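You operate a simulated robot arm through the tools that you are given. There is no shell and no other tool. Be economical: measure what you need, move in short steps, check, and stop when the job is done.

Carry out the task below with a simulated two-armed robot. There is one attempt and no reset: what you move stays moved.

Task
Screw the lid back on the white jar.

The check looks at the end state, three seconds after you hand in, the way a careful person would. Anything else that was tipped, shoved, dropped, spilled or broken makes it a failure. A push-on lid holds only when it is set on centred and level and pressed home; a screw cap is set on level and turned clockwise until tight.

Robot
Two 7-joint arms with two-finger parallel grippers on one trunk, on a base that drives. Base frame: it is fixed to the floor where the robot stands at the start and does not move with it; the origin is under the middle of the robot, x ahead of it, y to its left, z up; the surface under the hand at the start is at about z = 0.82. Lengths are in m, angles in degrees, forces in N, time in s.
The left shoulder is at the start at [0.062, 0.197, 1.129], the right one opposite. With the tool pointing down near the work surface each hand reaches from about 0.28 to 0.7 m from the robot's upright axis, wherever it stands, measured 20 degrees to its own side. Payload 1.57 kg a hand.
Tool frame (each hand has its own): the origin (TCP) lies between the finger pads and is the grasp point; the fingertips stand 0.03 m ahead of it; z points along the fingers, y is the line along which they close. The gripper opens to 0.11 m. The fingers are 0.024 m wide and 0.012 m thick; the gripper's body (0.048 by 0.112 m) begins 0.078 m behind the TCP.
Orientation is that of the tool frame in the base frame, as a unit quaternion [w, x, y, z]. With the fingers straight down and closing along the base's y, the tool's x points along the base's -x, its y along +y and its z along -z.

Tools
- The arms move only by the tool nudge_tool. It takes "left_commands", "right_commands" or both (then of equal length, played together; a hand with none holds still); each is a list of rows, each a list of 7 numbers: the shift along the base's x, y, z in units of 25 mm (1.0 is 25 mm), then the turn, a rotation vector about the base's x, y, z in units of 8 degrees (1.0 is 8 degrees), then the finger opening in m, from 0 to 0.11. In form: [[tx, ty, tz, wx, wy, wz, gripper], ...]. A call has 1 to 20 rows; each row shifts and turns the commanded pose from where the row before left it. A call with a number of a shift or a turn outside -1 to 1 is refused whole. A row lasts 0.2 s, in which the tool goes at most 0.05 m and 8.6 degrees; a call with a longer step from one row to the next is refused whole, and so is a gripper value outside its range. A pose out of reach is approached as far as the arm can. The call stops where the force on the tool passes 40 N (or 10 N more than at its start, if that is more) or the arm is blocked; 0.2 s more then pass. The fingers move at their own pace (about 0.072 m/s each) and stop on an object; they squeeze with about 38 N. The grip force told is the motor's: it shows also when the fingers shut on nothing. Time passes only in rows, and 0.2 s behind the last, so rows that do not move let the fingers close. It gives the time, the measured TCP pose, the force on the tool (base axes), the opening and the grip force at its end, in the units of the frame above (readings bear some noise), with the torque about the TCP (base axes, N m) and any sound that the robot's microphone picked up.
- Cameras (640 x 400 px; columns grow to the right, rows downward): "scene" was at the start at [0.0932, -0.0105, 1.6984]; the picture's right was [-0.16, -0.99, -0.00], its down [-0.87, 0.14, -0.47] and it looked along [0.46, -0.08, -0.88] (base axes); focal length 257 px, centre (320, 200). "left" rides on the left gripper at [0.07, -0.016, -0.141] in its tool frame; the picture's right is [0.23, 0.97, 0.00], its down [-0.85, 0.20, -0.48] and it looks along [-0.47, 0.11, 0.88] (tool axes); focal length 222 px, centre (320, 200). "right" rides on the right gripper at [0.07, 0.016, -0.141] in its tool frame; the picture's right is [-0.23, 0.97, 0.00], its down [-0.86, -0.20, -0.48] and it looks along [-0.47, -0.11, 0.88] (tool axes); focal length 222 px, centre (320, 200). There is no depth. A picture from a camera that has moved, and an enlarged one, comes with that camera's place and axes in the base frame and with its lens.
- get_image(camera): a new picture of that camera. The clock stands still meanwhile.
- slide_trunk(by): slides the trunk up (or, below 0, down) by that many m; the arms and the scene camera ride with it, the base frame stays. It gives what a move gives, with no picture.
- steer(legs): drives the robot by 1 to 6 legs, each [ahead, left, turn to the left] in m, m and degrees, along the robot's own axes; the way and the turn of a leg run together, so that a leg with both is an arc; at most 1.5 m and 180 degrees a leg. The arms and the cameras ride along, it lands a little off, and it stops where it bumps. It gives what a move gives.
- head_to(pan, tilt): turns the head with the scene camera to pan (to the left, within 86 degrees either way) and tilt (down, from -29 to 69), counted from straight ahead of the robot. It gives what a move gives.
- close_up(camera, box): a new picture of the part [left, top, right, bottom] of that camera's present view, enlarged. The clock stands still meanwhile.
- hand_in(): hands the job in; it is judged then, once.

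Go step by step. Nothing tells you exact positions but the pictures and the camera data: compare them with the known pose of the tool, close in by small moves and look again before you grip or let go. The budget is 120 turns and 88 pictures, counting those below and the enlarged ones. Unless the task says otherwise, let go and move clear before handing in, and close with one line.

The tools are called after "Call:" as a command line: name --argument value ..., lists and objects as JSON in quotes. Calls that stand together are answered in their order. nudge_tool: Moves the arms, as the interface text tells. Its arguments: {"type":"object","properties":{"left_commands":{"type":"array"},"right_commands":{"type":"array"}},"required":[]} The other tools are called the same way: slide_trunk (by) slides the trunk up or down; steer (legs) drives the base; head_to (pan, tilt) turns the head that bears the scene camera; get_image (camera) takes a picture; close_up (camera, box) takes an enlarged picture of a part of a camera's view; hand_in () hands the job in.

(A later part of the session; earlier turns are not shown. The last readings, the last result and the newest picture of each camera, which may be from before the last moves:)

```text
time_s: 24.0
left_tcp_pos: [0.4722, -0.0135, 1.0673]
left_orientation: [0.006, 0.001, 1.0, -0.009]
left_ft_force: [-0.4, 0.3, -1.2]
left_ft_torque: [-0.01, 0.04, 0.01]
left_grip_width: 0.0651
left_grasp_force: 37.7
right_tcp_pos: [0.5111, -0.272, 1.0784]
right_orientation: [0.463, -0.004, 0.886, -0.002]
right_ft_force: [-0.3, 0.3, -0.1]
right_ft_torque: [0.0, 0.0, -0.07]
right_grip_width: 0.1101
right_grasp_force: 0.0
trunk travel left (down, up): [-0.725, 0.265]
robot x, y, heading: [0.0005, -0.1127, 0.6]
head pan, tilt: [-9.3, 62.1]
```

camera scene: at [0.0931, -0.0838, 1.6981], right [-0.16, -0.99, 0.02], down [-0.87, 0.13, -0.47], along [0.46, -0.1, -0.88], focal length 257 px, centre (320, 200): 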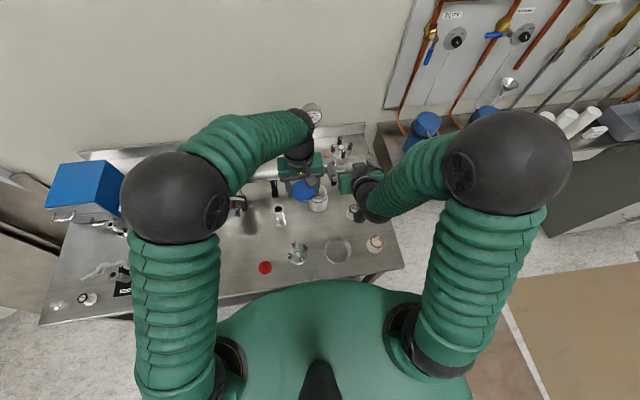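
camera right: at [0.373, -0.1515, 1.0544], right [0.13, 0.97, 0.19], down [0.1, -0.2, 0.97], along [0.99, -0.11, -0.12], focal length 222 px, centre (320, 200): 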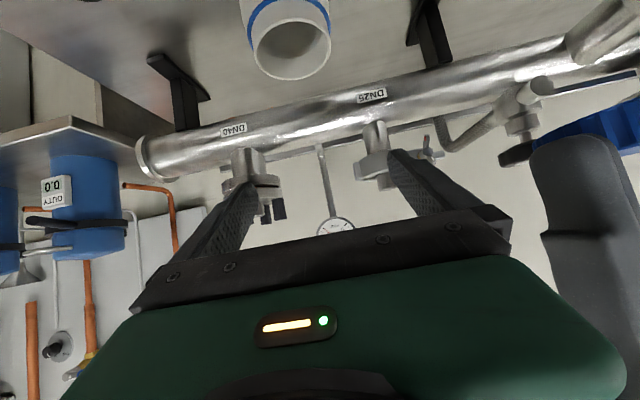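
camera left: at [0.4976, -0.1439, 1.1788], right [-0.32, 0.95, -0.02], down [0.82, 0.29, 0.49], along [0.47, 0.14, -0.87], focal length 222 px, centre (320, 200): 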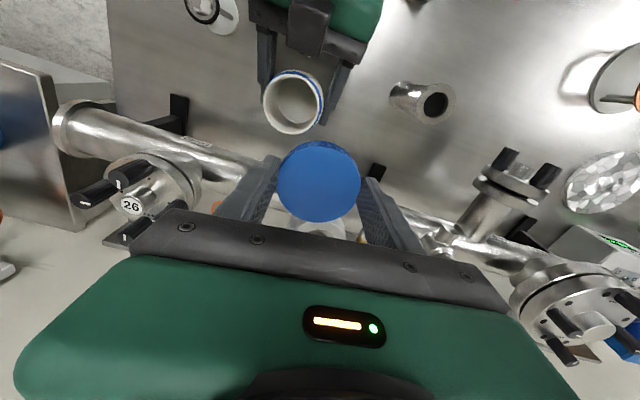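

Call:
nudge_tool --right_commands '[[0.15, 0.82, -0.3, 0, 0, 0, 0.11], [0.15, 0.82, -0.3, 0, 0, 0, 0.11], [0.15, 0.82, -0.3, 0, 0, 0, 0.11], [0.15, 0.82, -0.3, 0, 0, 0, 0.11], [0.15, 0.82, -0.3, 0, 0, 0, 0.11], [0, 0, 0, 0, 0, 0, 0.11], [0, 0, 0, 0, 0, 0, 0.11]]'

Call:
get_image --camera "right"

Call:
get_image --camera "scene"

```text
time_s: 25.6
left_tcp_pos: [0.4703, -0.0228, 1.0673]
left_orientation: [0.006, 0.003, 1.0, -0.005]
left_ft_force: [-0.3, 0.1, -0.4]
left_ft_torque: [-0.01, 0.02, -0.02]
left_grip_width: 0.065
left_grasp_force: 38.3
right_tcp_pos: [0.5291, -0.1789, 1.0389]
right_orientation: [0.463, -0.003, 0.887, 0.002]
right_ft_force: [0.4, 0.1, 0.2]
right_ft_torque: [-0.05, 0.04, -0.01]
right_grip_width: 0.11
right_grasp_force: 0.3
trunk travel left (down, up): [-0.725, 0.265]
robot x, y, heading: [-0.0007, -0.1138, 0.1]
head pan, tilt: [-9.3, 62.1]
```

```text
48 pictures are left
camera right: at [0.373, -0.1627, 1.0625], right [0.13, 0.97, 0.19], down [0.1, -0.2, 0.98], along [0.99, -0.1, -0.12], focal length 222 px, centre (320, 200)
```

right: 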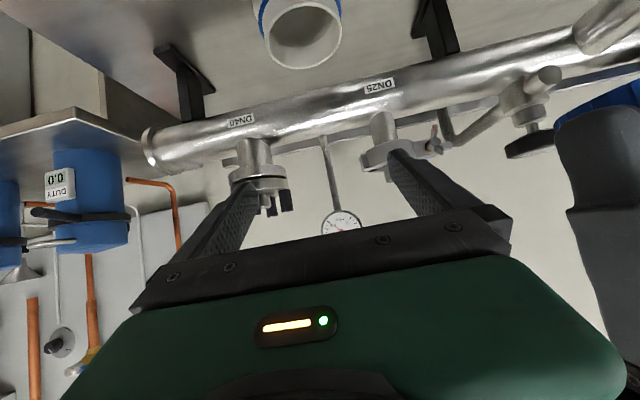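

```text
47 pictures are left
camera scene: at [0.0938, -0.1212, 1.6983], right [-0.16, -0.99, 0.0], down [-0.87, 0.14, -0.47], along [0.46, -0.08, -0.88], focal length 257 px, centre (320, 200)
```

scene: 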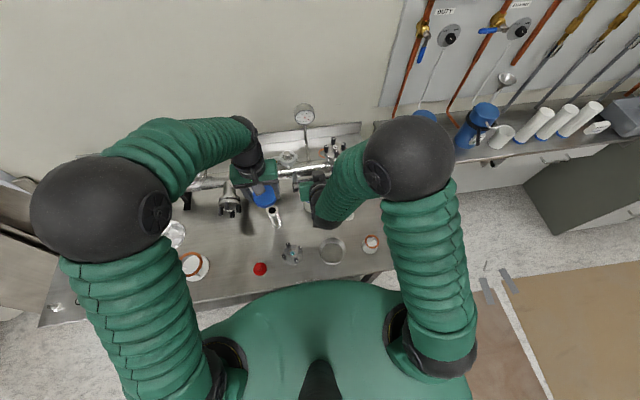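

Call:
nudge_tool --left_commands '[[0, 0.5, 0, 0, 0, 0, 0.05], [0, 0.5, 0, 0, 0, 0, 0.05], [0, 0.5, 0, 0, 0, 0, 0.05], [0, 0, 0, 0, 0, 0, 0.05], [0, 0, 0, 0, 0, 0, 0.05], [0, 0, 0, 0, 0, 0, 0.05], [0, 0, 0, 0, 0, 0, 0.05]]' --right_commands '[[0, 0.2, 0, 0, 0, 0, 0.11], [0, 0.18, 0, 0, 0, 0, 0.11], [0.04, 0, -0.9, 0, 0, 0, 0.11], [0, 0, -0.9, 0, 0, 0, 0.11], [0, 0, -0.9, 0, 0, 0, 0.11], [0, 0, -0.9, 0, 0, 0, 0.11], [0, 0, 0, 0, 0, 0, 0.11]]'

Call:
get_image --camera "right"

Call:
close_up --camera "scene" --box '[240, 150, 400, 250]'

```text
time_s: 27.2
left_tcp_pos: [0.4719, 0.014, 1.0673]
left_orientation: [0.006, 0.002, 1.0, -0.004]
left_ft_force: [-0.6, -0.4, -0.8]
left_ft_torque: [-0.01, -0.01, 0.04]
left_grip_width: 0.065
left_grasp_force: 37.7
right_tcp_pos: [0.5328, -0.171, 0.9486]
right_orientation: [0.463, -0.001, 0.887, 0.002]
right_ft_force: [0.2, 0.5, 0.7]
right_ft_torque: [0.0, -0.01, -0.01]
right_grip_width: 0.1101
right_grasp_force: 0.1
trunk travel left (down, up): [-0.725, 0.265]
robot x, y, heading: [0.0022, -0.1134, -0.2]
head pan, tilt: [-9.3, 62.1]
```

```text
46 pictures are left
camera right: at [0.3762, -0.1555, 0.972], right [0.13, 0.97, 0.19], down [0.1, -0.2, 0.97], along [0.99, -0.1, -0.12], focal length 222 px, centre (320, 200)
```

right: 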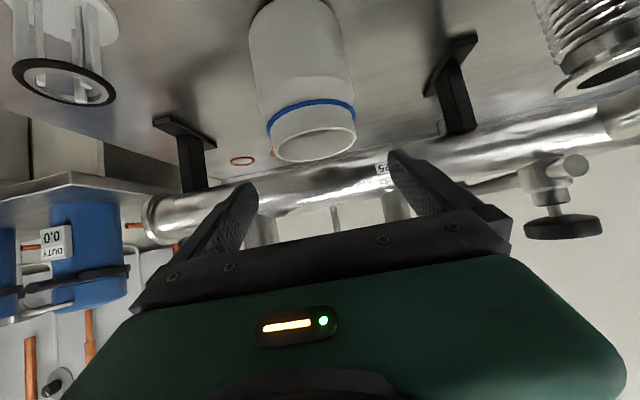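

```text
4.00 times, centred on (320, 200) of scene
camera zoom: at [0.0941, -0.1241, 1.6983], right [-0.16, -0.99, 0.0], down [-0.87, 0.14, -0.47], along [0.46, -0.08, -0.88], focal length 1027 px, centre (320, 200)
```

zoom: 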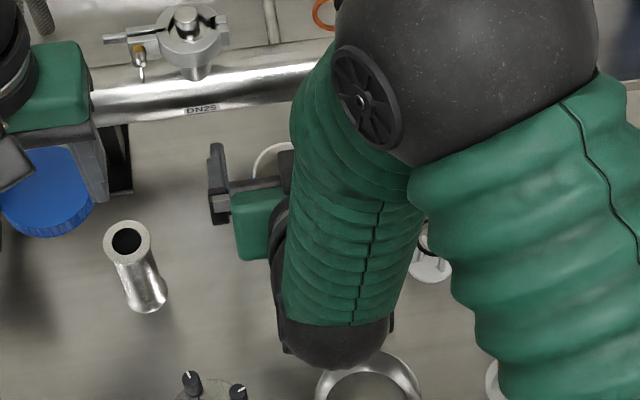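

The right elbow would sit close to where the left wrist must come down. I'll raise the right hand slightly and yaw it 25° to the left so its wrist and elbow lie further to the right, then check.

Call:
nudge_tool --right_commands '[[0, 0, 0.8, 0, 0, 0, 0.11], [0, 0, 0.6, 0, 0, 0.8, 0.11], [0, 0, 0, 0, 0, 0.8, 0.11], [0, 0, 0, 0, 0, 0.8, 0.11], [0, 0, 0, 0, 0, 0.8, 0.11], [0, 0, 0, 0, 0, 0, 0.11]]'

Call:
get_image --camera "right"

Call:
close_up --camera "scene" --box '[240, 150, 400, 250]'

```text
time_s: 28.6
left_tcp_pos: [0.4736, 0.0133, 1.0681]
left_orientation: [0.007, 0.003, 1.0, -0.004]
left_ft_force: [-0.3, 0.2, 0.5]
left_ft_torque: [-0.03, 0.0, 0.01]
left_grip_width: 0.065
left_grasp_force: 38.3
right_tcp_pos: [0.5322, -0.1722, 0.9859]
right_orientation: [0.451, -0.199, 0.864, 0.105]
right_ft_force: [-0.8, 0.1, 0.9]
right_ft_torque: [-0.02, 0.02, 0.01]
right_grip_width: 0.1101
right_grasp_force: 0.0
trunk travel left (down, up): [-0.725, 0.265]
robot x, y, heading: [0.0016, -0.1142, -0.1]
head pan, tilt: [-9.3, 62.1]
```

```text
44 pictures are left
camera right: at [0.3845, -0.2246, 1.0074], right [-0.31, 0.93, 0.19], down [0.18, -0.14, 0.97], along [0.93, 0.33, -0.12], focal length 222 px, centre (320, 200)
```

right: 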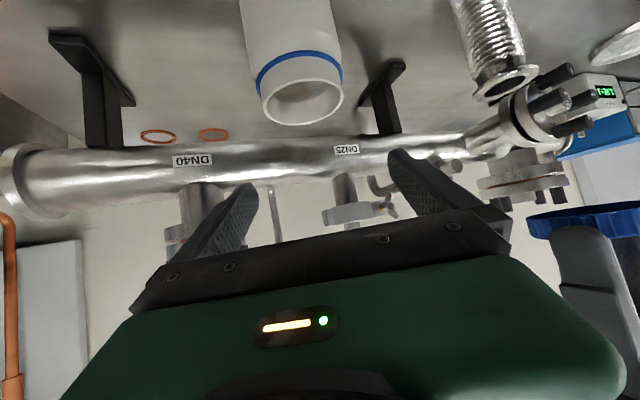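

```text
4.00 times, centred on (320, 200) of scene
camera zoom: at [0.0944, -0.1251, 1.6983], right [-0.16, -0.99, 0.0], down [-0.87, 0.14, -0.47], along [0.46, -0.08, -0.88], focal length 1027 px, centre (320, 200)
```

zoom: 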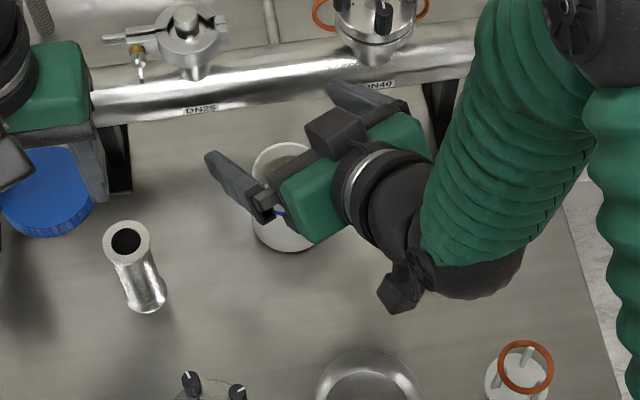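

The elbow is now well to the right. I'm descending again over the jar in two parts.

Call:
nudge_tool --right_commands '[[0, 0.12, -0.85, 0, 0, 0, 0.11], [0, 0, -0.85, 0, 0, 0, 0.11], [0, 0, -0.85, 0, 0, 0, 0.11], [0, 0, -0.85, 0, 0, 0, 0.11], [0, 0, 0, 0, 0, 0, 0.11]]'

Call:
get_image --camera "right"

Call:
close_up --camera "scene" --box '[240, 150, 400, 250]'

```text
time_s: 29.8
left_tcp_pos: [0.4726, 0.013, 1.0671]
left_orientation: [0.007, 0.003, 1.0, -0.004]
left_ft_force: [1.0, -0.2, -0.4]
left_ft_torque: [0.0, 0.02, 0.02]
left_grip_width: 0.0651
left_grasp_force: 38.3
right_tcp_pos: [0.5299, -0.1685, 0.9003]
right_orientation: [0.451, -0.198, 0.864, 0.104]
right_ft_force: [-0.3, 0.3, 0.4]
right_ft_torque: [-0.02, 0.02, 0.03]
right_grip_width: 0.1099
right_grasp_force: 0.2
trunk travel left (down, up): [-0.725, 0.265]
robot x, y, heading: [-0.0017, -0.1182, -0.0]
head pan, tilt: [-9.3, 62.1]
```

```text
42 pictures are left
camera right: at [0.3811, -0.2214, 0.9241], right [-0.31, 0.93, 0.19], down [0.17, -0.14, 0.97], along [0.94, 0.33, -0.12], focal length 222 px, centre (320, 200)
```

right: 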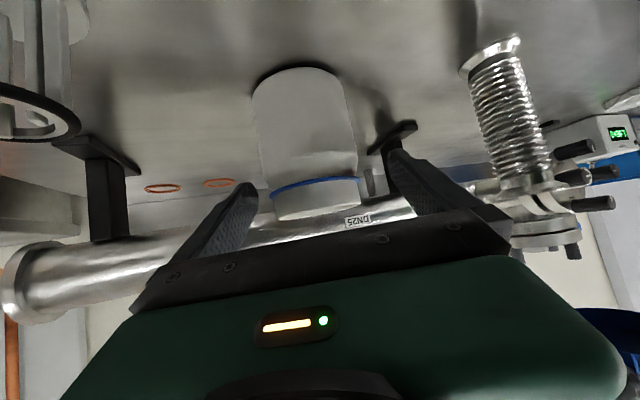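

```text
4.00 times, centred on (320, 200) of scene
camera zoom: at [0.0945, -0.1249, 1.6983], right [-0.16, -0.99, 0.0], down [-0.87, 0.14, -0.47], along [0.46, -0.08, -0.88], focal length 1027 px, centre (320, 200)
```

zoom: 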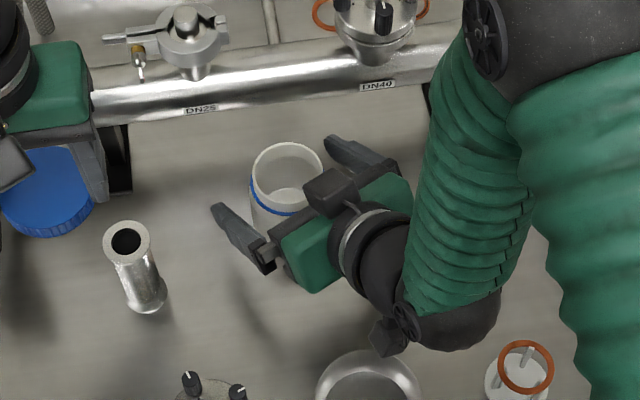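

Call:
nudge_tool --right_commands '[[0, 0, -0.6, 0, 0, 0, 0.11], [0, 0, -0.55, 0, 0, 0, 0.1], [0, 0, -0.5, 0, 0, 0, 0.09], [0, 0, 0, 0, 0, 0, 0.09]]'

Call:
get_image --camera "right"

```text
time_s: 30.8
left_tcp_pos: [0.4726, 0.0147, 1.0672]
left_orientation: [0.006, 0.002, 1.0, -0.004]
left_ft_force: [0.5, 0.9, -0.7]
left_ft_torque: [0.0, 0.01, -0.01]
left_grip_width: 0.0651
left_grasp_force: 37.9
right_tcp_pos: [0.5283, -0.1698, 0.8583]
right_orientation: [0.451, -0.198, 0.864, 0.104]
right_ft_force: [1.0, -0.4, -0.3]
right_ft_torque: [0.0, 0.01, 0.0]
right_grip_width: 0.0901
right_grasp_force: 0.0
trunk travel left (down, up): [-0.725, 0.265]
robot x, y, heading: [-0.0001, -0.1133, -0.5]
head pan, tilt: [-9.3, 62.1]
```

```text
40 pictures are left
camera right: at [0.3818, -0.2224, 0.8819], right [-0.31, 0.93, 0.19], down [0.18, -0.14, 0.97], along [0.94, 0.33, -0.12], focal length 222 px, centre (320, 200)
```

right: 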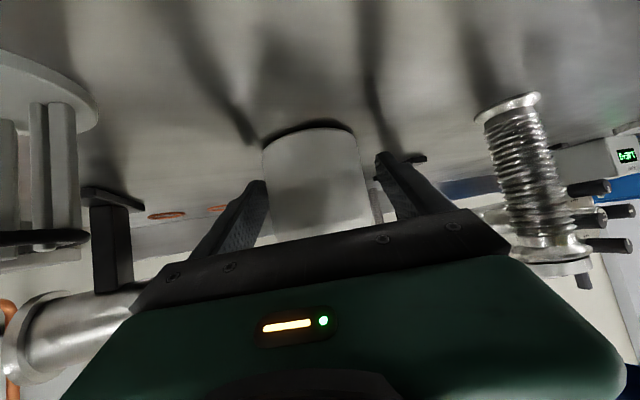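

Call:
nudge_tool --right_commands '[[0, 0, 0, 0, 0, 0, 0.075], [0, 0, 0, 0, 0, 0, 0.065], [0, 0, 0, 0, 0, 0, 0.06], [0, 0, 0, 0, 0, 0, 0.06]]'

Call:
nudge_tool --left_commands '[[0.2, -0.9, 0, 0, 0, 0, 0.05], [0.2, -0.9, 0, 0, 0, 0, 0.05], [0.2, -0.9, 0, 0, 0, 0, 0.05], [0.2, -0.9, 0, 0, 0, 0, 0.05], [0.2, -0.9, 0, 0, 0, 0, 0.05], [0.2, -0.9, 0, 0, 0, 0, 0.05], [0, 0, 0, 0, 0, 0, 0.05], [0, 0, 0, 0, 0, 0, 0.05]]'

Call:
get_image --camera "left"

Call:
close_up --camera "scene" --box '[240, 130, 400, 230]'

```text
time_s: 31.8
left_tcp_pos: [0.4722, 0.0135, 1.0681]
left_orientation: [0.007, 0.002, 1.0, -0.004]
left_ft_force: [0.4, 0.4, 0.0]
left_ft_torque: [-0.04, 0.02, 0.03]
left_grip_width: 0.0652
left_grasp_force: 38.1
right_tcp_pos: [0.5294, -0.1696, 0.858]
right_orientation: [0.451, -0.198, 0.864, 0.104]
right_ft_force: [-0.2, -0.5, 0.7]
right_ft_torque: [0.01, 0.0, 0.0]
right_grip_width: 0.0699
right_grasp_force: 37.8
trunk travel left (down, up): [-0.725, 0.265]
robot x, y, heading: [0.0007, -0.117, 0.0]
head pan, tilt: [-9.3, 62.1]
```

```text
time_s: 33.6
left_tcp_pos: [0.5052, -0.1242, 1.0698]
left_orientation: [0.006, 0.002, 1.0, -0.003]
left_ft_force: [0.4, -0.5, 0.1]
left_ft_torque: [-0.01, 0.0, 0.04]
left_grip_width: 0.065
left_grasp_force: 38.2
right_tcp_pos: [0.5284, -0.1714, 0.8587]
right_orientation: [0.45, -0.197, 0.864, 0.105]
right_ft_force: [-0.3, 0.3, 1.0]
right_ft_torque: [-0.05, 0.0, 0.01]
right_grip_width: 0.0698
right_grasp_force: 37.5
trunk travel left (down, up): [-0.725, 0.265]
robot x, y, heading: [-0.0012, -0.1141, -0.2]
head pan, tilt: [-9.3, 62.1]
```

```text
39 pictures are left
camera left: at [0.4343, -0.1386, 1.2096], right [-0.22, 0.98, -0.01], down [0.85, 0.2, 0.49], along [0.48, 0.1, -0.87], focal length 222 px, centre (320, 200)
```

left: 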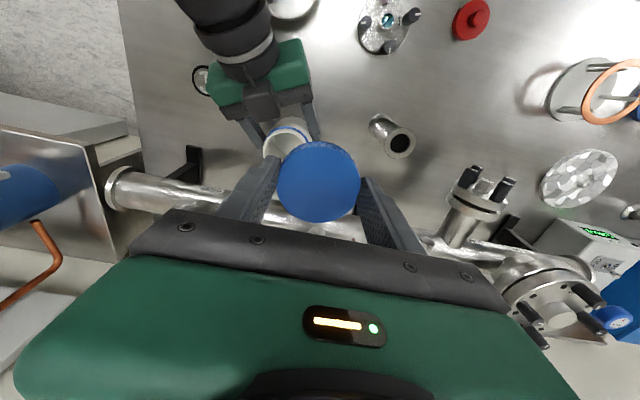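

```text
4.00 times, centred on (320, 180) of scene
camera zoom: at [0.0947, -0.1256, 1.6983], right [-0.16, -0.99, 0.0], down [-0.87, 0.14, -0.47], along [0.46, -0.08, -0.88], focal length 1027 px, centre (320, 280)
```

zoom: 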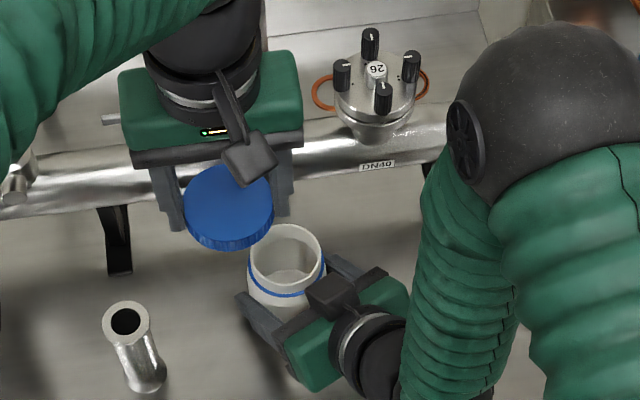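

The left hand is now comfortable here. The jar's axis is at about (0.5325, -0.168); I'm moving over it and lowering to just above the rim.

Call:
nudge_tool --left_commands '[[0.4, -0.6, 0, 0.04, 0.086, 0, 0.05], [0.4, -0.6, 0, 0, 0, 0, 0.05], [0.29, -0.56, 0, 0, 0, 0, 0.05], [0, 0, -0.8, 0, 0, 0, 0.05], [0, 0, -0.8, 0, 0, 0, 0.05], [0, 0, -0.8, 0, 0, 0, 0.05], [0, 0, -0.8, 0, 0, 0, 0.05], [0, 0, 0, 0, 0, 0, 0.05]]'

Call:
get_image --camera "left"

Call:
close_up --camera "scene" --box '[260, 140, 380, 220]'

Call:
get_image --camera "right"

```text
time_s: 35.4
left_tcp_pos: [0.5305, -0.1689, 0.9882]
left_orientation: [0.0, 0.003, 1.0, -0.001]
left_ft_force: [0.2, 0.8, 0.2]
left_ft_torque: [-0.01, 0.0, -0.01]
left_grip_width: 0.0652
left_grasp_force: 37.4
right_tcp_pos: [0.528, -0.1694, 0.8592]
right_orientation: [0.451, -0.197, 0.864, 0.104]
right_ft_force: [-0.1, -0.1, 1.0]
right_ft_torque: [-0.06, -0.07, -0.03]
right_grip_width: 0.0699
right_grasp_force: 38.0
trunk travel left (down, up): [-0.725, 0.265]
robot x, y, heading: [0.0022, -0.1149, 0.0]
head pan, tilt: [-9.3, 62.1]
```

```text
37 pictures are left
camera left: at [0.462, -0.1835, 1.1297], right [-0.22, 0.98, 0.0], down [0.86, 0.2, 0.48], along [0.47, 0.1, -0.88], focal length 222 px, centre (320, 200)
```

left: 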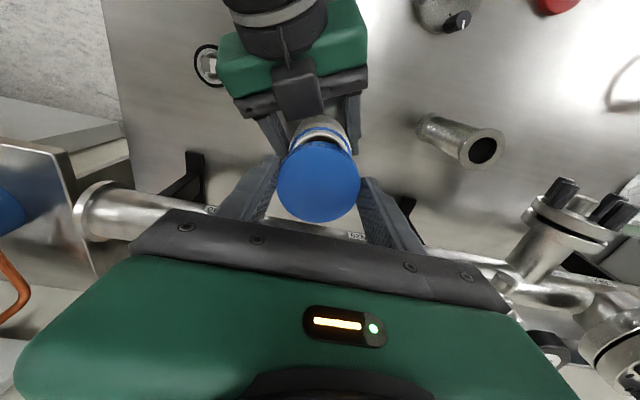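

```text
5.00 times, centred on (320, 180) of scene
camera zoom: at [0.0948, -0.1261, 1.6983], right [-0.16, -0.99, 0.0], down [-0.87, 0.14, -0.47], along [0.46, -0.07, -0.88], focal length 1284 px, centre (320, 300)
```

zoom: 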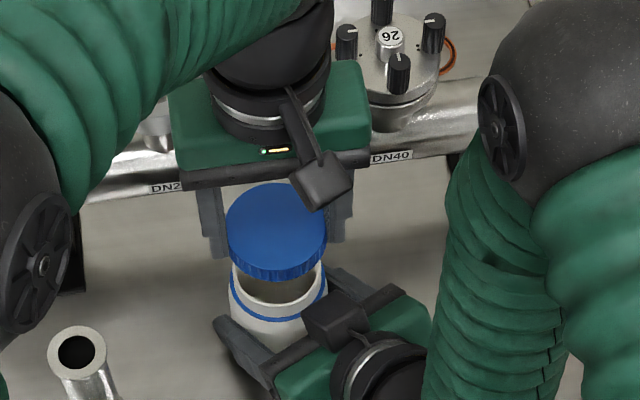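

```text
35 pictures are left
camera right: at [0.3817, -0.223, 0.8821], right [-0.31, 0.93, 0.19], down [0.18, -0.14, 0.97], along [0.94, 0.33, -0.12], focal length 222 px, centre (320, 200)
```

right: 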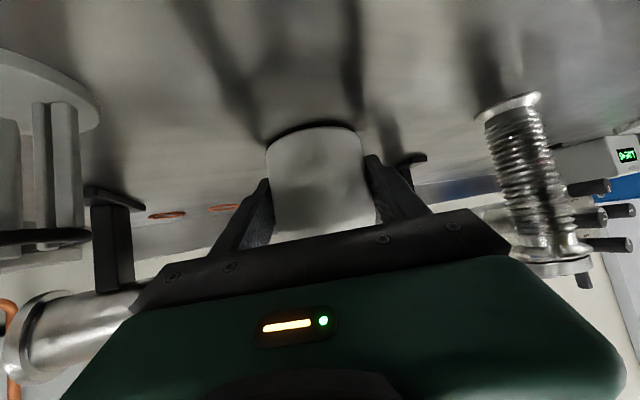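

Call:
close_up --camera "left" --box '[250, 90, 390, 230]'

```text
2.86 times, centred on (320, 160) of left
camera zoom: at [0.462, -0.1835, 1.1297], right [-0.22, 0.98, 0.0], down [0.86, 0.2, 0.48], along [0.47, 0.1, -0.88], focal length 635 px, centre (320, 314)
```

zoom: 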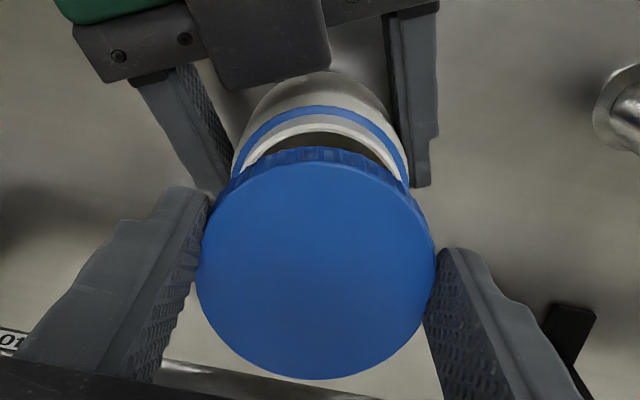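

Lid and jar axes agree within about 2 mm. I'm lowering gently toward contact.

Call:
nudge_tool --left_commands '[[0.02, 0.03, -0.6, 0, 0, 0, 0.05], [0, 0, -0.5, 0, 0, 0, 0.05], [0, 0, -0.15, 0, 0, 0, 0.05], [0, 0, 0, 0, 0, 0, 0.05]]'

Call:
nudge_tool --left_commands '[[0, 0, -0.12, 0, 0, 0, 0.05], [0, 0, 0, 0, 0, 0, 0.05]]'

Call:
close_up --camera "scene" --box '[260, 140, 380, 220]'

```text
time_s: 36.4
left_tcp_pos: [0.5312, -0.1678, 0.9588]
left_orientation: [0.0, 0.003, 1.0, -0.001]
left_ft_force: [0.2, -0.6, 0.0]
left_ft_torque: [-0.01, -0.04, 0.0]
left_grip_width: 0.0654
left_grasp_force: 37.9
right_tcp_pos: [0.5285, -0.1714, 0.859]
right_orientation: [0.45, -0.198, 0.865, 0.104]
right_ft_force: [-0.8, 0.4, 1.6]
right_ft_torque: [-0.06, -0.01, -0.01]
right_grip_width: 0.0697
right_grasp_force: 37.7
trunk travel left (down, up): [-0.725, 0.265]
robot x, y, heading: [0.0006, -0.1176, -0.2]
head pan, tilt: [-9.3, 62.1]
```

```text
time_s: 37.0
left_tcp_pos: [0.5304, -0.1678, 0.9545]
left_orientation: [0.001, 0.003, 1.0, -0.001]
left_ft_force: [0.0, 0.2, -0.4]
left_ft_torque: [0.01, -0.05, 0.0]
left_grip_width: 0.0649
left_grasp_force: 38.6
right_tcp_pos: [0.5292, -0.1712, 0.8593]
right_orientation: [0.45, -0.198, 0.864, 0.105]
right_ft_force: [-0.7, -0.4, 1.4]
right_ft_torque: [-0.05, 0.0, -0.03]
right_grip_width: 0.0699
right_grasp_force: 38.0
trunk travel left (down, up): [-0.725, 0.265]
robot x, y, heading: [-0.0017, -0.1142, 0.2]
head pan, tilt: [-9.3, 62.1]
```

```text
5.00 times, centred on (320, 180) of scene
camera zoom: at [0.0947, -0.1261, 1.6983], right [-0.16, -0.99, 0.0], down [-0.87, 0.14, -0.47], along [0.46, -0.07, -0.88], focal length 1284 px, centre (320, 300)
```

zoom: 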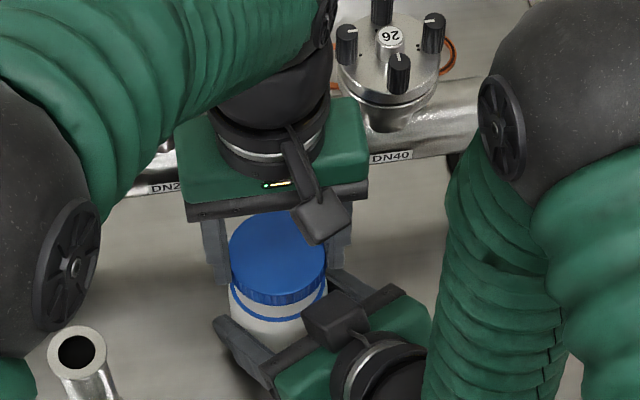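

The lid is just above the rim and centred. Before contact I'll turn it counter-clockwise about 36° to gain clockwise travel.

Call:
nudge_tool --left_commands '[[0, 0, 0, 0, 0, 0.9, 0.05], [0, 0, 0, 0, 0, 0.9, 0.05], [0, 0, 0, 0, 0, 0.9, 0.05], [0, 0, 0, 0, 0, 0.9, 0.05], [0, 0, 0, 0, 0, 0.9, 0.05], [0, 0, 0, 0, 0, 0, 0.05]]'

Call:
nudge_tool --left_commands '[[0, 0, -0.12, 0, 0, 0, 0.05], [0, 0, 0, 0, 0, 0, 0.05]]'

Call:
nudge_tool --left_commands '[[0, 0, -0.08, 0, 0, 0, 0.05], [0, 0, 0, 0, 0, 0, 0.05]]'

```text
time_s: 38.4
left_tcp_pos: [0.5326, -0.1616, 0.9552]
left_orientation: [0.001, -0.312, 0.95, -0.001]
left_ft_force: [0.8, 0.5, 0.1]
left_ft_torque: [0.02, 0.02, -0.03]
left_grip_width: 0.065
left_grasp_force: 37.8
right_tcp_pos: [0.5297, -0.1707, 0.8608]
right_orientation: [0.45, -0.198, 0.864, 0.105]
right_ft_force: [-0.9, -0.3, 0.7]
right_ft_torque: [0.02, 0.03, 0.01]
right_grip_width: 0.0701
right_grasp_force: 37.3
trunk travel left (down, up): [-0.725, 0.265]
robot x, y, heading: [0.0, -0.1154, 0.1]
head pan, tilt: [-9.3, 62.1]
```

```text
time_s: 39.0
left_tcp_pos: [0.5328, -0.161, 0.9508]
left_orientation: [0.001, -0.313, 0.95, -0.002]
left_ft_force: [-0.6, 0.7, 0.2]
left_ft_torque: [-0.03, 0.01, -0.01]
left_grip_width: 0.065
left_grasp_force: 38.3
right_tcp_pos: [0.5291, -0.17, 0.8594]
right_orientation: [0.451, -0.197, 0.864, 0.105]
right_ft_force: [0.4, 0.0, 0.3]
right_ft_torque: [0.03, 0.01, -0.02]
right_grip_width: 0.0699
right_grasp_force: 37.7
trunk travel left (down, up): [-0.725, 0.265]
robot x, y, heading: [-0.0021, -0.1171, -0.1]
head pan, tilt: [-9.3, 62.1]
```

```text
time_s: 39.6
left_tcp_pos: [0.5324, -0.1611, 0.9496]
left_orientation: [0.001, -0.313, 0.95, -0.001]
left_ft_force: [0.1, -0.7, 1.2]
left_ft_torque: [-0.06, 0.05, 0.03]
left_grip_width: 0.0651
left_grasp_force: 37.6
right_tcp_pos: [0.529, -0.1703, 0.8588]
right_orientation: [0.451, -0.198, 0.864, 0.105]
right_ft_force: [0.3, 0.4, -0.5]
right_ft_torque: [-0.12, -0.06, 0.0]
right_grip_width: 0.0697
right_grasp_force: 37.5
trunk travel left (down, up): [-0.725, 0.265]
robot x, y, heading: [0.0006, -0.1144, -0.0]
head pan, tilt: [-9.3, 62.1]
```

The rotation shifted the hand 7 mm in y and contact was beginning. I'll lift 6 mm and correct.

Call:
nudge_tool --left_commands '[[0, 0, 0.25, 0, 0, 0, 0.05], [-0.04, -0.28, 0, 0, 0, 0, 0.05], [0, 0, 0, 0, 0, 0, 0.05], [0, 0, 0, 0, 0, 0, 0.05]]'

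Call:
close_up --camera "scene" --box '[260, 140, 380, 220]'

```text
time_s: 40.6
left_tcp_pos: [0.5342, -0.1639, 0.9526]
left_orientation: [0.001, -0.315, 0.949, 0.001]
left_ft_force: [-0.5, 0.0, -0.2]
left_ft_torque: [0.01, -0.01, -0.04]
left_grip_width: 0.0652
left_grasp_force: 38.7
right_tcp_pos: [0.5293, -0.1712, 0.8579]
right_orientation: [0.451, -0.198, 0.864, 0.105]
right_ft_force: [-0.9, -0.2, 5.0]
right_ft_torque: [-0.17, -0.11, -0.01]
right_grip_width: 0.0697
right_grasp_force: 37.9
trunk travel left (down, up): [-0.725, 0.265]
robot x, y, heading: [0.0025, -0.1146, 0.2]
head pan, tilt: [-9.3, 62.1]
```

```text
5.00 times, centred on (320, 180) of scene
camera zoom: at [0.094, -0.1262, 1.698], right [-0.16, -0.99, 0.0], down [-0.87, 0.14, -0.47], along [0.46, -0.07, -0.88], focal length 1284 px, centre (320, 300)
```

zoom: 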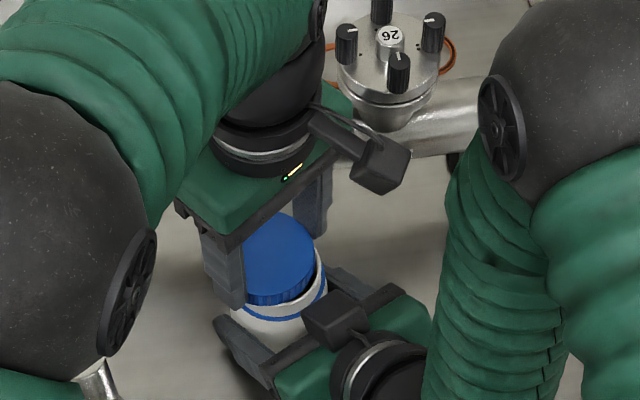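

Call:
nudge_tool --left_commands '[[0, 0, 0, 0, 0, 0, 0.05], [0, 0, 0, 0, 0, 0, 0.05], [0, 0, 0, 0, 0, 0, 0.05]]'

Call:
get_image --camera "scene"

```text
time_s: 41.4
left_tcp_pos: [0.5343, -0.1641, 0.953]
left_orientation: [0.001, -0.315, 0.949, 0.001]
left_ft_force: [0.2, 0.1, -0.5]
left_ft_torque: [0.02, 0.01, 0.0]
left_grip_width: 0.0651
left_grasp_force: 37.9
right_tcp_pos: [0.5289, -0.1707, 0.8591]
right_orientation: [0.45, -0.198, 0.864, 0.104]
right_ft_force: [1.5, -0.3, 5.0]
right_ft_torque: [-0.12, -0.12, -0.02]
right_grip_width: 0.07
right_grasp_force: 37.9
trunk travel left (down, up): [-0.725, 0.265]
robot x, y, heading: [0.0008, -0.1151, -0.0]
head pan, tilt: [-9.3, 62.1]
```

```text
31 pictures are left
camera scene: at [0.0943, -0.1262, 1.6981], right [-0.16, -0.99, 0.0], down [-0.87, 0.14, -0.47], along [0.46, -0.07, -0.88], focal length 257 px, centre (320, 200)
```

scene: 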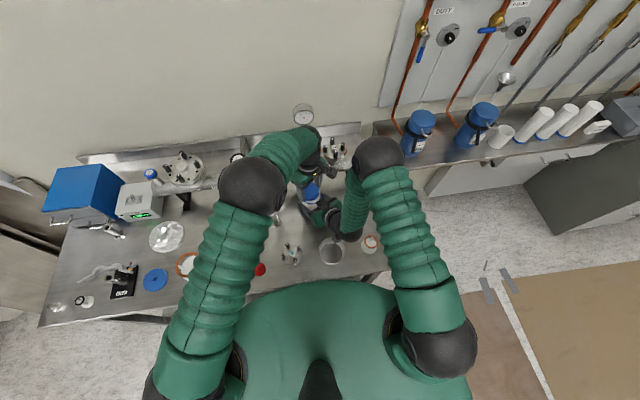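

Turning counter-clockwise seems to run this wrist near a limit, causing offsets. I'll lift a little, turn back to zero yaw and check position.

Call:
nudge_tool --left_commands '[[0, 0, 0.2, 0, 0, 0, 0.05], [0, 0, 0, 0, 0, -0.9, 0.05], [0, 0, 0, 0, 0, -0.9, 0.05], [0, 0, 0, 0, 0, -0.9, 0.05], [0, 0, 0, 0, 0, -0.9, 0.05], [0, 0, 0, 0, 0, -0.9, 0.05], [0, 0, 0, 0, 0, 0, 0.05]]'

Call:
nudge_tool --left_commands '[[0, 0, 0, 0, 0, -0.9, 0.05], [0, 0, 0, 0, 0, -0.9, 0.05], [0, 0, 0, 0, 0, -0.9, 0.05], [0, 0, 0, 0, 0, -0.9, 0.05], [0, 0, 0, 0, 0, -0.9, 0.05], [0, 0, 0, 0, 0, 0, 0.05]]'

Call:
close_up --camera "scene" --box '[260, 140, 380, 220]'

```text
time_s: 43.0
left_tcp_pos: [0.5293, -0.174, 0.9592]
left_orientation: [0.0, 0.004, 1.0, 0.0]
left_ft_force: [0.7, -0.6, -0.3]
left_ft_torque: [0.02, 0.0, 0.0]
left_grip_width: 0.0653
left_grasp_force: 37.3
right_tcp_pos: [0.5293, -0.1698, 0.8582]
right_orientation: [0.451, -0.197, 0.864, 0.105]
right_ft_force: [-1.2, -0.1, 1.2]
right_ft_torque: [-0.06, 0.02, 0.0]
right_grip_width: 0.0696
right_grasp_force: 37.5
trunk travel left (down, up): [-0.725, 0.265]
robot x, y, heading: [-0.0016, -0.1169, 0.1]
head pan, tilt: [-9.3, 62.1]
```

```text
time_s: 44.4
left_tcp_pos: [0.5307, -0.1749, 0.9612]
left_orientation: [0.003, 0.312, 0.95, -0.002]
left_ft_force: [19.6, -12.0, -11.3]
left_ft_torque: [0.06, -0.69, 0.91]
left_grip_width: 0.0651
left_grasp_force: 38.0
right_tcp_pos: [0.5283, -0.1672, 0.8591]
right_orientation: [0.449, -0.201, 0.864, 0.108]
right_ft_force: [-19.3, 11.9, 11.3]
right_ft_torque: [-1.38, -1.36, -0.95]
right_grip_width: 0.0696
right_grasp_force: 38.0
trunk travel left (down, up): [-0.725, 0.265]
robot x, y, heading: [0.0026, -0.1172, -0.2]
head pan, tilt: [-9.3, 62.1]
```

```text
5.00 times, centred on (320, 180) of scene
camera zoom: at [0.095, -0.126, 1.6983], right [-0.16, -0.99, 0.0], down [-0.87, 0.14, -0.47], along [0.46, -0.07, -0.88], focal length 1284 px, centre (320, 300)
```

zoom: 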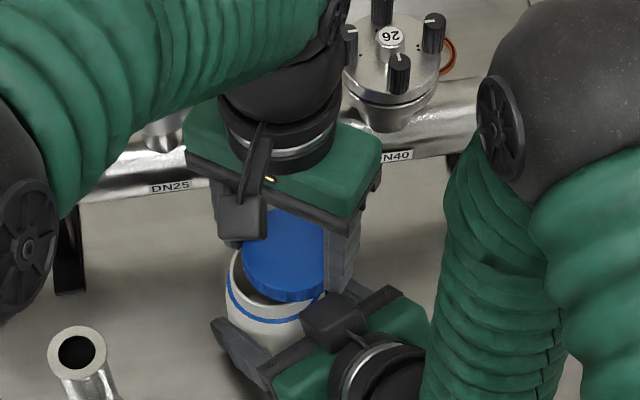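

The left finger has pressed on the right gripper's top block. I'm turning back at once, then lifting the lid clear.

Call:
nudge_tool --left_commands '[[0, 0, 0, 0, 0, 0.9, 0.05], [0, 0, 0, 0, 0, 0.9, 0.05], [0, 0, 0, 0, 0, 0.9, 0.05], [0, 0, 0, 0, 0, 0.9, 0.05], [0, 0, 0, 0, 0, 0.9, 0.05], [0, 0.2, 0.8, 0, 0, 0, 0.05], [0, 0, 0.8, 0, 0, 0, 0.05], [0, 0, 0, 0, 0, 0, 0.05]]'

Call:
get_image --camera "left"

Call:
close_up --camera "scene" --box '[260, 140, 380, 220]'

```text
time_s: 46.2
left_tcp_pos: [0.5272, -0.1682, 1.0005]
left_orientation: [0.0, 0.003, 1.0, -0.001]
left_ft_force: [-0.2, -0.1, 0.8]
left_ft_torque: [-0.01, 0.0, -0.01]
left_grip_width: 0.0651
left_grasp_force: 38.2
right_tcp_pos: [0.5295, -0.1699, 0.8581]
right_orientation: [0.451, -0.198, 0.864, 0.106]
right_ft_force: [-0.2, -0.2, 1.3]
right_ft_torque: [-0.03, -0.04, 0.03]
right_grip_width: 0.0695
right_grasp_force: 38.1
trunk travel left (down, up): [-0.725, 0.265]
robot x, y, heading: [-0.0047, -0.1133, -0.1]
head pan, tilt: [-9.3, 62.1]
```

```text
29 pictures are left
camera left: at [0.4594, -0.1839, 1.1416], right [-0.22, 0.98, 0.0], down [0.86, 0.2, 0.48], along [0.47, 0.1, -0.88], focal length 222 px, centre (320, 200)
```

left: 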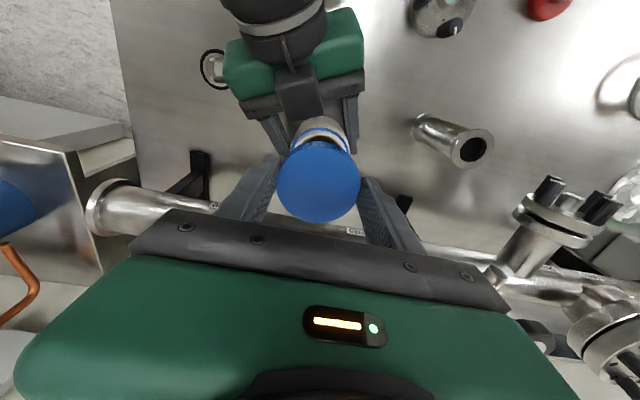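

```text
5.00 times, centred on (320, 180) of scene
camera zoom: at [0.0947, -0.1261, 1.6983], right [-0.16, -0.99, 0.0], down [-0.87, 0.14, -0.47], along [0.46, -0.07, -0.88], focal length 1284 px, centre (320, 300)
```

zoom: 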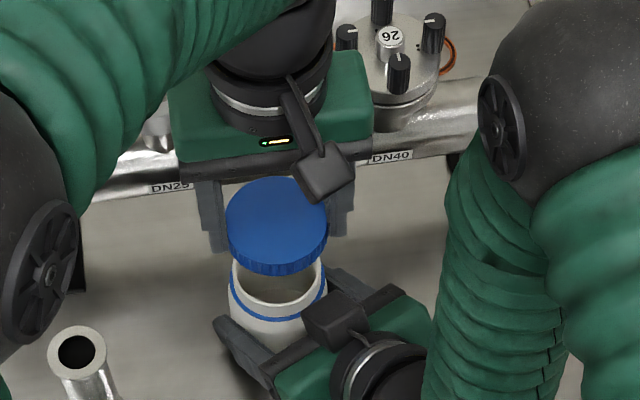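

The jar is undisturbed. I'll regrip the jar with the right hand about 18 mm further back, so its body leaves more turning room.

Call:
nudge_tool --right_commands '[[0, 0, 0, 0, 0, 0, 0.085], [0, 0, 0, 0, 0, 0, 0.085], [-0.33, -0.15, -0.08, 0, 0, 0, 0.085], [-0.33, -0.15, -0.08, 0, 0, 0, 0.085], [0, 0, 0, 0, 0, 0, 0.085], [0, 0, 0, 0, 0, 0, 0.065], [0, 0, 0, 0, 0, 0, 0.06], [0, 0, 0, 0, 0, 0, 0.06]]'

Call:
get_image --camera "right"

Call:
close_up --camera "scene" --box '[260, 140, 380, 220]'

```text
time_s: 48.0
left_tcp_pos: [0.5289, -0.1681, 1.0007]
left_orientation: [0.0, 0.003, 1.0, 0.0]
left_ft_force: [0.2, -0.1, -1.3]
left_ft_torque: [-0.01, 0.0, 0.02]
left_grip_width: 0.065
left_grasp_force: 38.5
right_tcp_pos: [0.5126, -0.1785, 0.8542]
right_orientation: [0.45, -0.197, 0.865, 0.104]
right_ft_force: [1.0, -1.3, 1.7]
right_ft_torque: [-0.06, -0.04, -0.01]
right_grip_width: 0.0693
right_grasp_force: 37.8
trunk travel left (down, up): [-0.725, 0.265]
robot x, y, heading: [-0.003, -0.1141, -0.0]
head pan, tilt: [-9.3, 62.1]
```

```text
27 pictures are left
camera right: at [0.3662, -0.2312, 0.8779], right [-0.31, 0.93, 0.19], down [0.18, -0.14, 0.97], along [0.94, 0.33, -0.12], focal length 222 px, centre (320, 200)
```

right: 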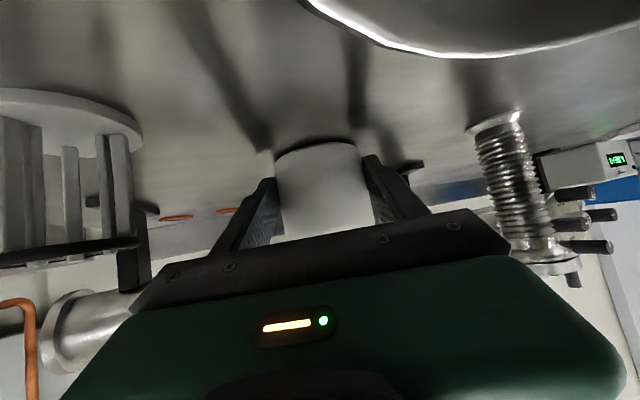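

```text
5.00 times, centred on (320, 180) of scene
camera zoom: at [0.0948, -0.1263, 1.6983], right [-0.16, -0.99, 0.0], down [-0.87, 0.14, -0.47], along [0.46, -0.07, -0.88], focal length 1284 px, centre (320, 300)
```

zoom: 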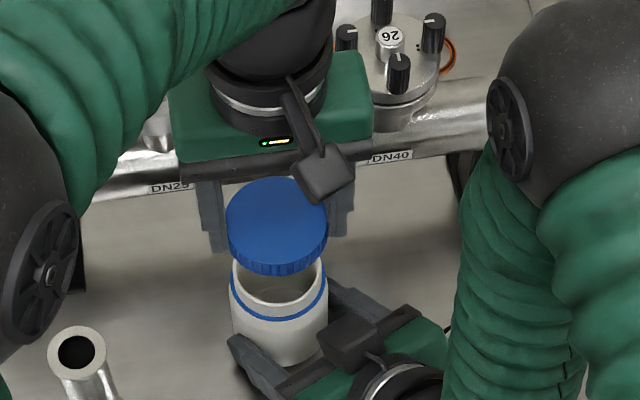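

There's more room now. I'm rotating the lid about 24° counter-clockwise at a safe height, to check tracking before lowering.

Call:
nudge_tool --left_commands '[[0.05, 0, -0.6, 0, 0, 0, 0.05], [0, 0, -0.6, 0, 0, 0, 0.05], [0, 0, -0.3, 0, 0, 0.8, 0.05], [0, 0, 0, 0, 0, 0.8, 0.05], [0, 0, 0, 0, 0, 0.7, 0.05], [0, 0, 0, 0, 0, 0.7, 0.05], [0, 0, 0, 0, 0, 0, 0.05], [0, 0, 0, 0, 0, 0, 0.05]]'

```text
time_s: 49.8
left_tcp_pos: [0.5299, -0.1681, 0.9625]
left_orientation: [0.0, -0.207, 0.978, -0.002]
left_ft_force: [-0.6, -0.6, 0.0]
left_ft_torque: [-0.02, -0.02, -0.03]
left_grip_width: 0.0651
left_grasp_force: 38.6
right_tcp_pos: [0.5143, -0.1783, 0.8545]
right_orientation: [0.45, -0.198, 0.865, 0.104]
right_ft_force: [-0.8, -1.1, 0.3]
right_ft_torque: [0.03, 0.02, -0.04]
right_grip_width: 0.0693
right_grasp_force: 38.0
trunk travel left (down, up): [-0.725, 0.265]
robot x, y, heading: [-0.0001, -0.1122, 0.1]
head pan, tilt: [-9.3, 62.1]
```

Tracking is fine at +24°. I'm lowering to contact.

Call:
nudge_tool --left_commands '[[0.04, 0, -0.3, 0, 0, 0, 0.05], [0, 0, -0.15, 0, 0, 0, 0.05], [0, 0, 0, 0, 0, 0, 0.05]]'

Call:
nudge_tool --left_commands '[[0, 0, -0.1, 0, 0, 0, 0.05], [0, 0, -0.1, 0, 0, 0, 0.05], [0, 0, 0, 0, 0, 0, 0.05]]'

Call:
nudge_tool --left_commands '[[0, 0, -0.1, 0, 0, 0, 0.05], [0, 0, 0, 0, 0, 0, 0.05]]'

```text
time_s: 50.6
left_tcp_pos: [0.5326, -0.1696, 0.9512]
left_orientation: [0.0, -0.206, 0.979, 0.001]
left_ft_force: [-1.8, 0.4, 0.3]
left_ft_torque: [-0.03, -0.03, -0.03]
left_grip_width: 0.0651
left_grasp_force: 37.6
right_tcp_pos: [0.5144, -0.1787, 0.8552]
right_orientation: [0.45, -0.198, 0.864, 0.105]
right_ft_force: [-0.8, -0.1, 0.6]
right_ft_torque: [0.0, 0.01, -0.01]
right_grip_width: 0.0689
right_grasp_force: 37.7
trunk travel left (down, up): [-0.725, 0.265]
robot x, y, heading: [0.0014, -0.1133, 0.0]
head pan, tilt: [-9.3, 62.1]
```

```text
time_s: 51.4
left_tcp_pos: [0.5299, -0.1681, 0.9442]
left_orientation: [0.0, -0.206, 0.979, 0.0]
left_ft_force: [0.2, -2.3, 0.4]
left_ft_torque: [-0.1, 0.0, -0.01]
left_grip_width: 0.065
left_grasp_force: 38.1
right_tcp_pos: [0.5136, -0.1786, 0.8544]
right_orientation: [0.451, -0.197, 0.864, 0.104]
right_ft_force: [0.1, 0.5, 0.8]
right_ft_torque: [-0.12, 0.01, 0.01]
right_grip_width: 0.0691
right_grasp_force: 38.1
trunk travel left (down, up): [-0.725, 0.265]
robot x, y, heading: [-0.003, -0.1139, 0.2]
head pan, tilt: [-9.3, 62.1]
```

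```text
time_s: 52.0
left_tcp_pos: [0.5312, -0.1694, 0.9421]
left_orientation: [0.0, -0.206, 0.979, -0.001]
left_ft_force: [-0.6, -2.7, 1.8]
left_ft_torque: [-0.15, 0.02, -0.04]
left_grip_width: 0.065
left_grasp_force: 38.1
right_tcp_pos: [0.5139, -0.1782, 0.8551]
right_orientation: [0.451, -0.198, 0.864, 0.105]
right_ft_force: [0.7, 1.7, 0.5]
right_ft_torque: [-0.17, 0.04, 0.02]
right_grip_width: 0.0686
right_grasp_force: 38.0
trunk travel left (down, up): [-0.725, 0.265]
robot x, y, heading: [-0.0024, -0.1132, -0.2]
head pan, tilt: [-9.3, 62.1]
```

The lid is slipping over the neck with a slight side force. I'm easing 1 mm toward -y and continuing down.

Call:
nudge_tool --left_commands '[[0, -0.05, -0.06, 0, 0, 0, 0.05], [0, 0, -0.08, 0, 0, 0, 0.05], [0, 0, 0, 0, 0, 0, 0.05]]'

Call:
nudge_tool --left_commands '[[0, 0, -0.1, 0, 0, 0, 0.05], [0, 0, 0, 0, 0, 0, 0.05]]'

Call:
close_up --camera "scene" --box '[260, 140, 380, 220]'

```text
time_s: 52.8
left_tcp_pos: [0.531, -0.1697, 0.9378]
left_orientation: [0.0, -0.206, 0.979, 0.0]
left_ft_force: [-2.8, -5.4, 1.0]
left_ft_torque: [0.17, 0.17, -0.03]
left_grip_width: 0.0653
left_grasp_force: 37.8
right_tcp_pos: [0.5135, -0.1793, 0.8545]
right_orientation: [0.45, -0.198, 0.864, 0.105]
right_ft_force: [2.5, 3.9, 0.0]
right_ft_torque: [-0.61, -0.01, 0.07]
right_grip_width: 0.0687
right_grasp_force: 37.8
trunk travel left (down, up): [-0.725, 0.265]
robot x, y, heading: [-0.0019, -0.1167, 0.2]
head pan, tilt: [-9.3, 62.1]
```

```text
time_s: 53.4
left_tcp_pos: [0.5323, -0.1707, 0.9388]
left_orientation: [-0.001, -0.205, 0.979, -0.001]
left_ft_force: [-9.6, -4.0, 21.5]
left_ft_torque: [-0.01, 0.37, 0.02]
left_grip_width: 0.0651
left_grasp_force: 38.1
right_tcp_pos: [0.5142, -0.1798, 0.8549]
right_orientation: [0.45, -0.198, 0.865, 0.105]
right_ft_force: [13.1, 3.9, -14.6]
right_ft_torque: [-0.4, 0.47, -0.1]
right_grip_width: 0.069
right_grasp_force: 38.2
trunk travel left (down, up): [-0.725, 0.265]
robot x, y, heading: [0.0036, -0.1175, 0.2]
head pan, tilt: [-9.3, 62.1]
```

```text
5.00 times, centred on (320, 180) of scene
camera zoom: at [0.0941, -0.126, 1.6985], right [-0.16, -0.99, 0.0], down [-0.87, 0.14, -0.47], along [0.46, -0.07, -0.88], focal length 1284 px, centre (320, 300)
```

zoom: 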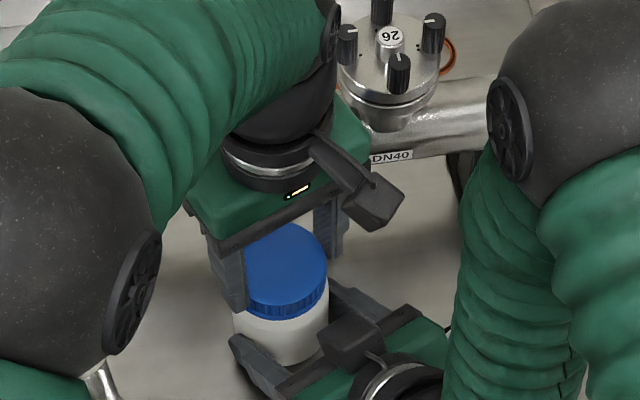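

The lid is seated on the thread with 20 N down. I'm easing the side force and starting a clockwise turn.

Call:
nudge_tool --left_commands '[[-0.05, -0.03, 0.02, 0, 0, 0, 0.05], [0, 0, -0.005, 0, 0, -0.6, 0.05], [0, 0, -0.005, 0, 0, -0.6, 0.05], [0, 0, -0.005, 0, 0, -0.6, 0.05]]'

Call:
nudge_tool --left_commands '[[0, 0, -0.005, 0, 0, -0.6, 0.05], [0, 0, -0.005, 0, 0, -0.6, 0.05], [0, 0, -0.005, 0, 0, -0.6, 0.05], [0, 0, 0, 0, 0, 0, 0.05]]'

```text
time_s: 54.4
left_tcp_pos: [0.5296, -0.1698, 0.9376]
left_orientation: [0.001, -0.081, 0.997, 0.001]
left_ft_force: [11.3, 11.7, 10.6]
left_ft_torque: [0.51, -0.62, 0.08]
left_grip_width: 0.0649
left_grasp_force: 37.3
right_tcp_pos: [0.5137, -0.1793, 0.855]
right_orientation: [0.45, -0.197, 0.865, 0.103]
right_ft_force: [-8.6, -10.7, 1.7]
right_ft_torque: [0.2, -0.56, -0.2]
right_grip_width: 0.0686
right_grasp_force: 37.6
trunk travel left (down, up): [-0.725, 0.265]
robot x, y, heading: [-0.0003, -0.1134, -0.1]
head pan, tilt: [-9.3, 62.1]
```

```text
time_s: 55.4
left_tcp_pos: [0.5282, -0.169, 0.9386]
left_orientation: [0.0, 0.045, 0.999, 0.001]
left_ft_force: [10.1, 20.6, 9.9]
left_ft_torque: [1.17, -0.59, 0.18]
left_grip_width: 0.065
left_grasp_force: 38.3
right_tcp_pos: [0.5127, -0.1793, 0.854]
right_orientation: [0.451, -0.198, 0.864, 0.105]
right_ft_force: [-11.7, -20.0, 1.2]
right_ft_torque: [0.3, -0.2, -0.41]
right_grip_width: 0.0682
right_grasp_force: 38.5
trunk travel left (down, up): [-0.725, 0.265]
robot x, y, heading: [-0.0036, -0.1164, -0.2]
head pan, tilt: [-9.3, 62.1]
```

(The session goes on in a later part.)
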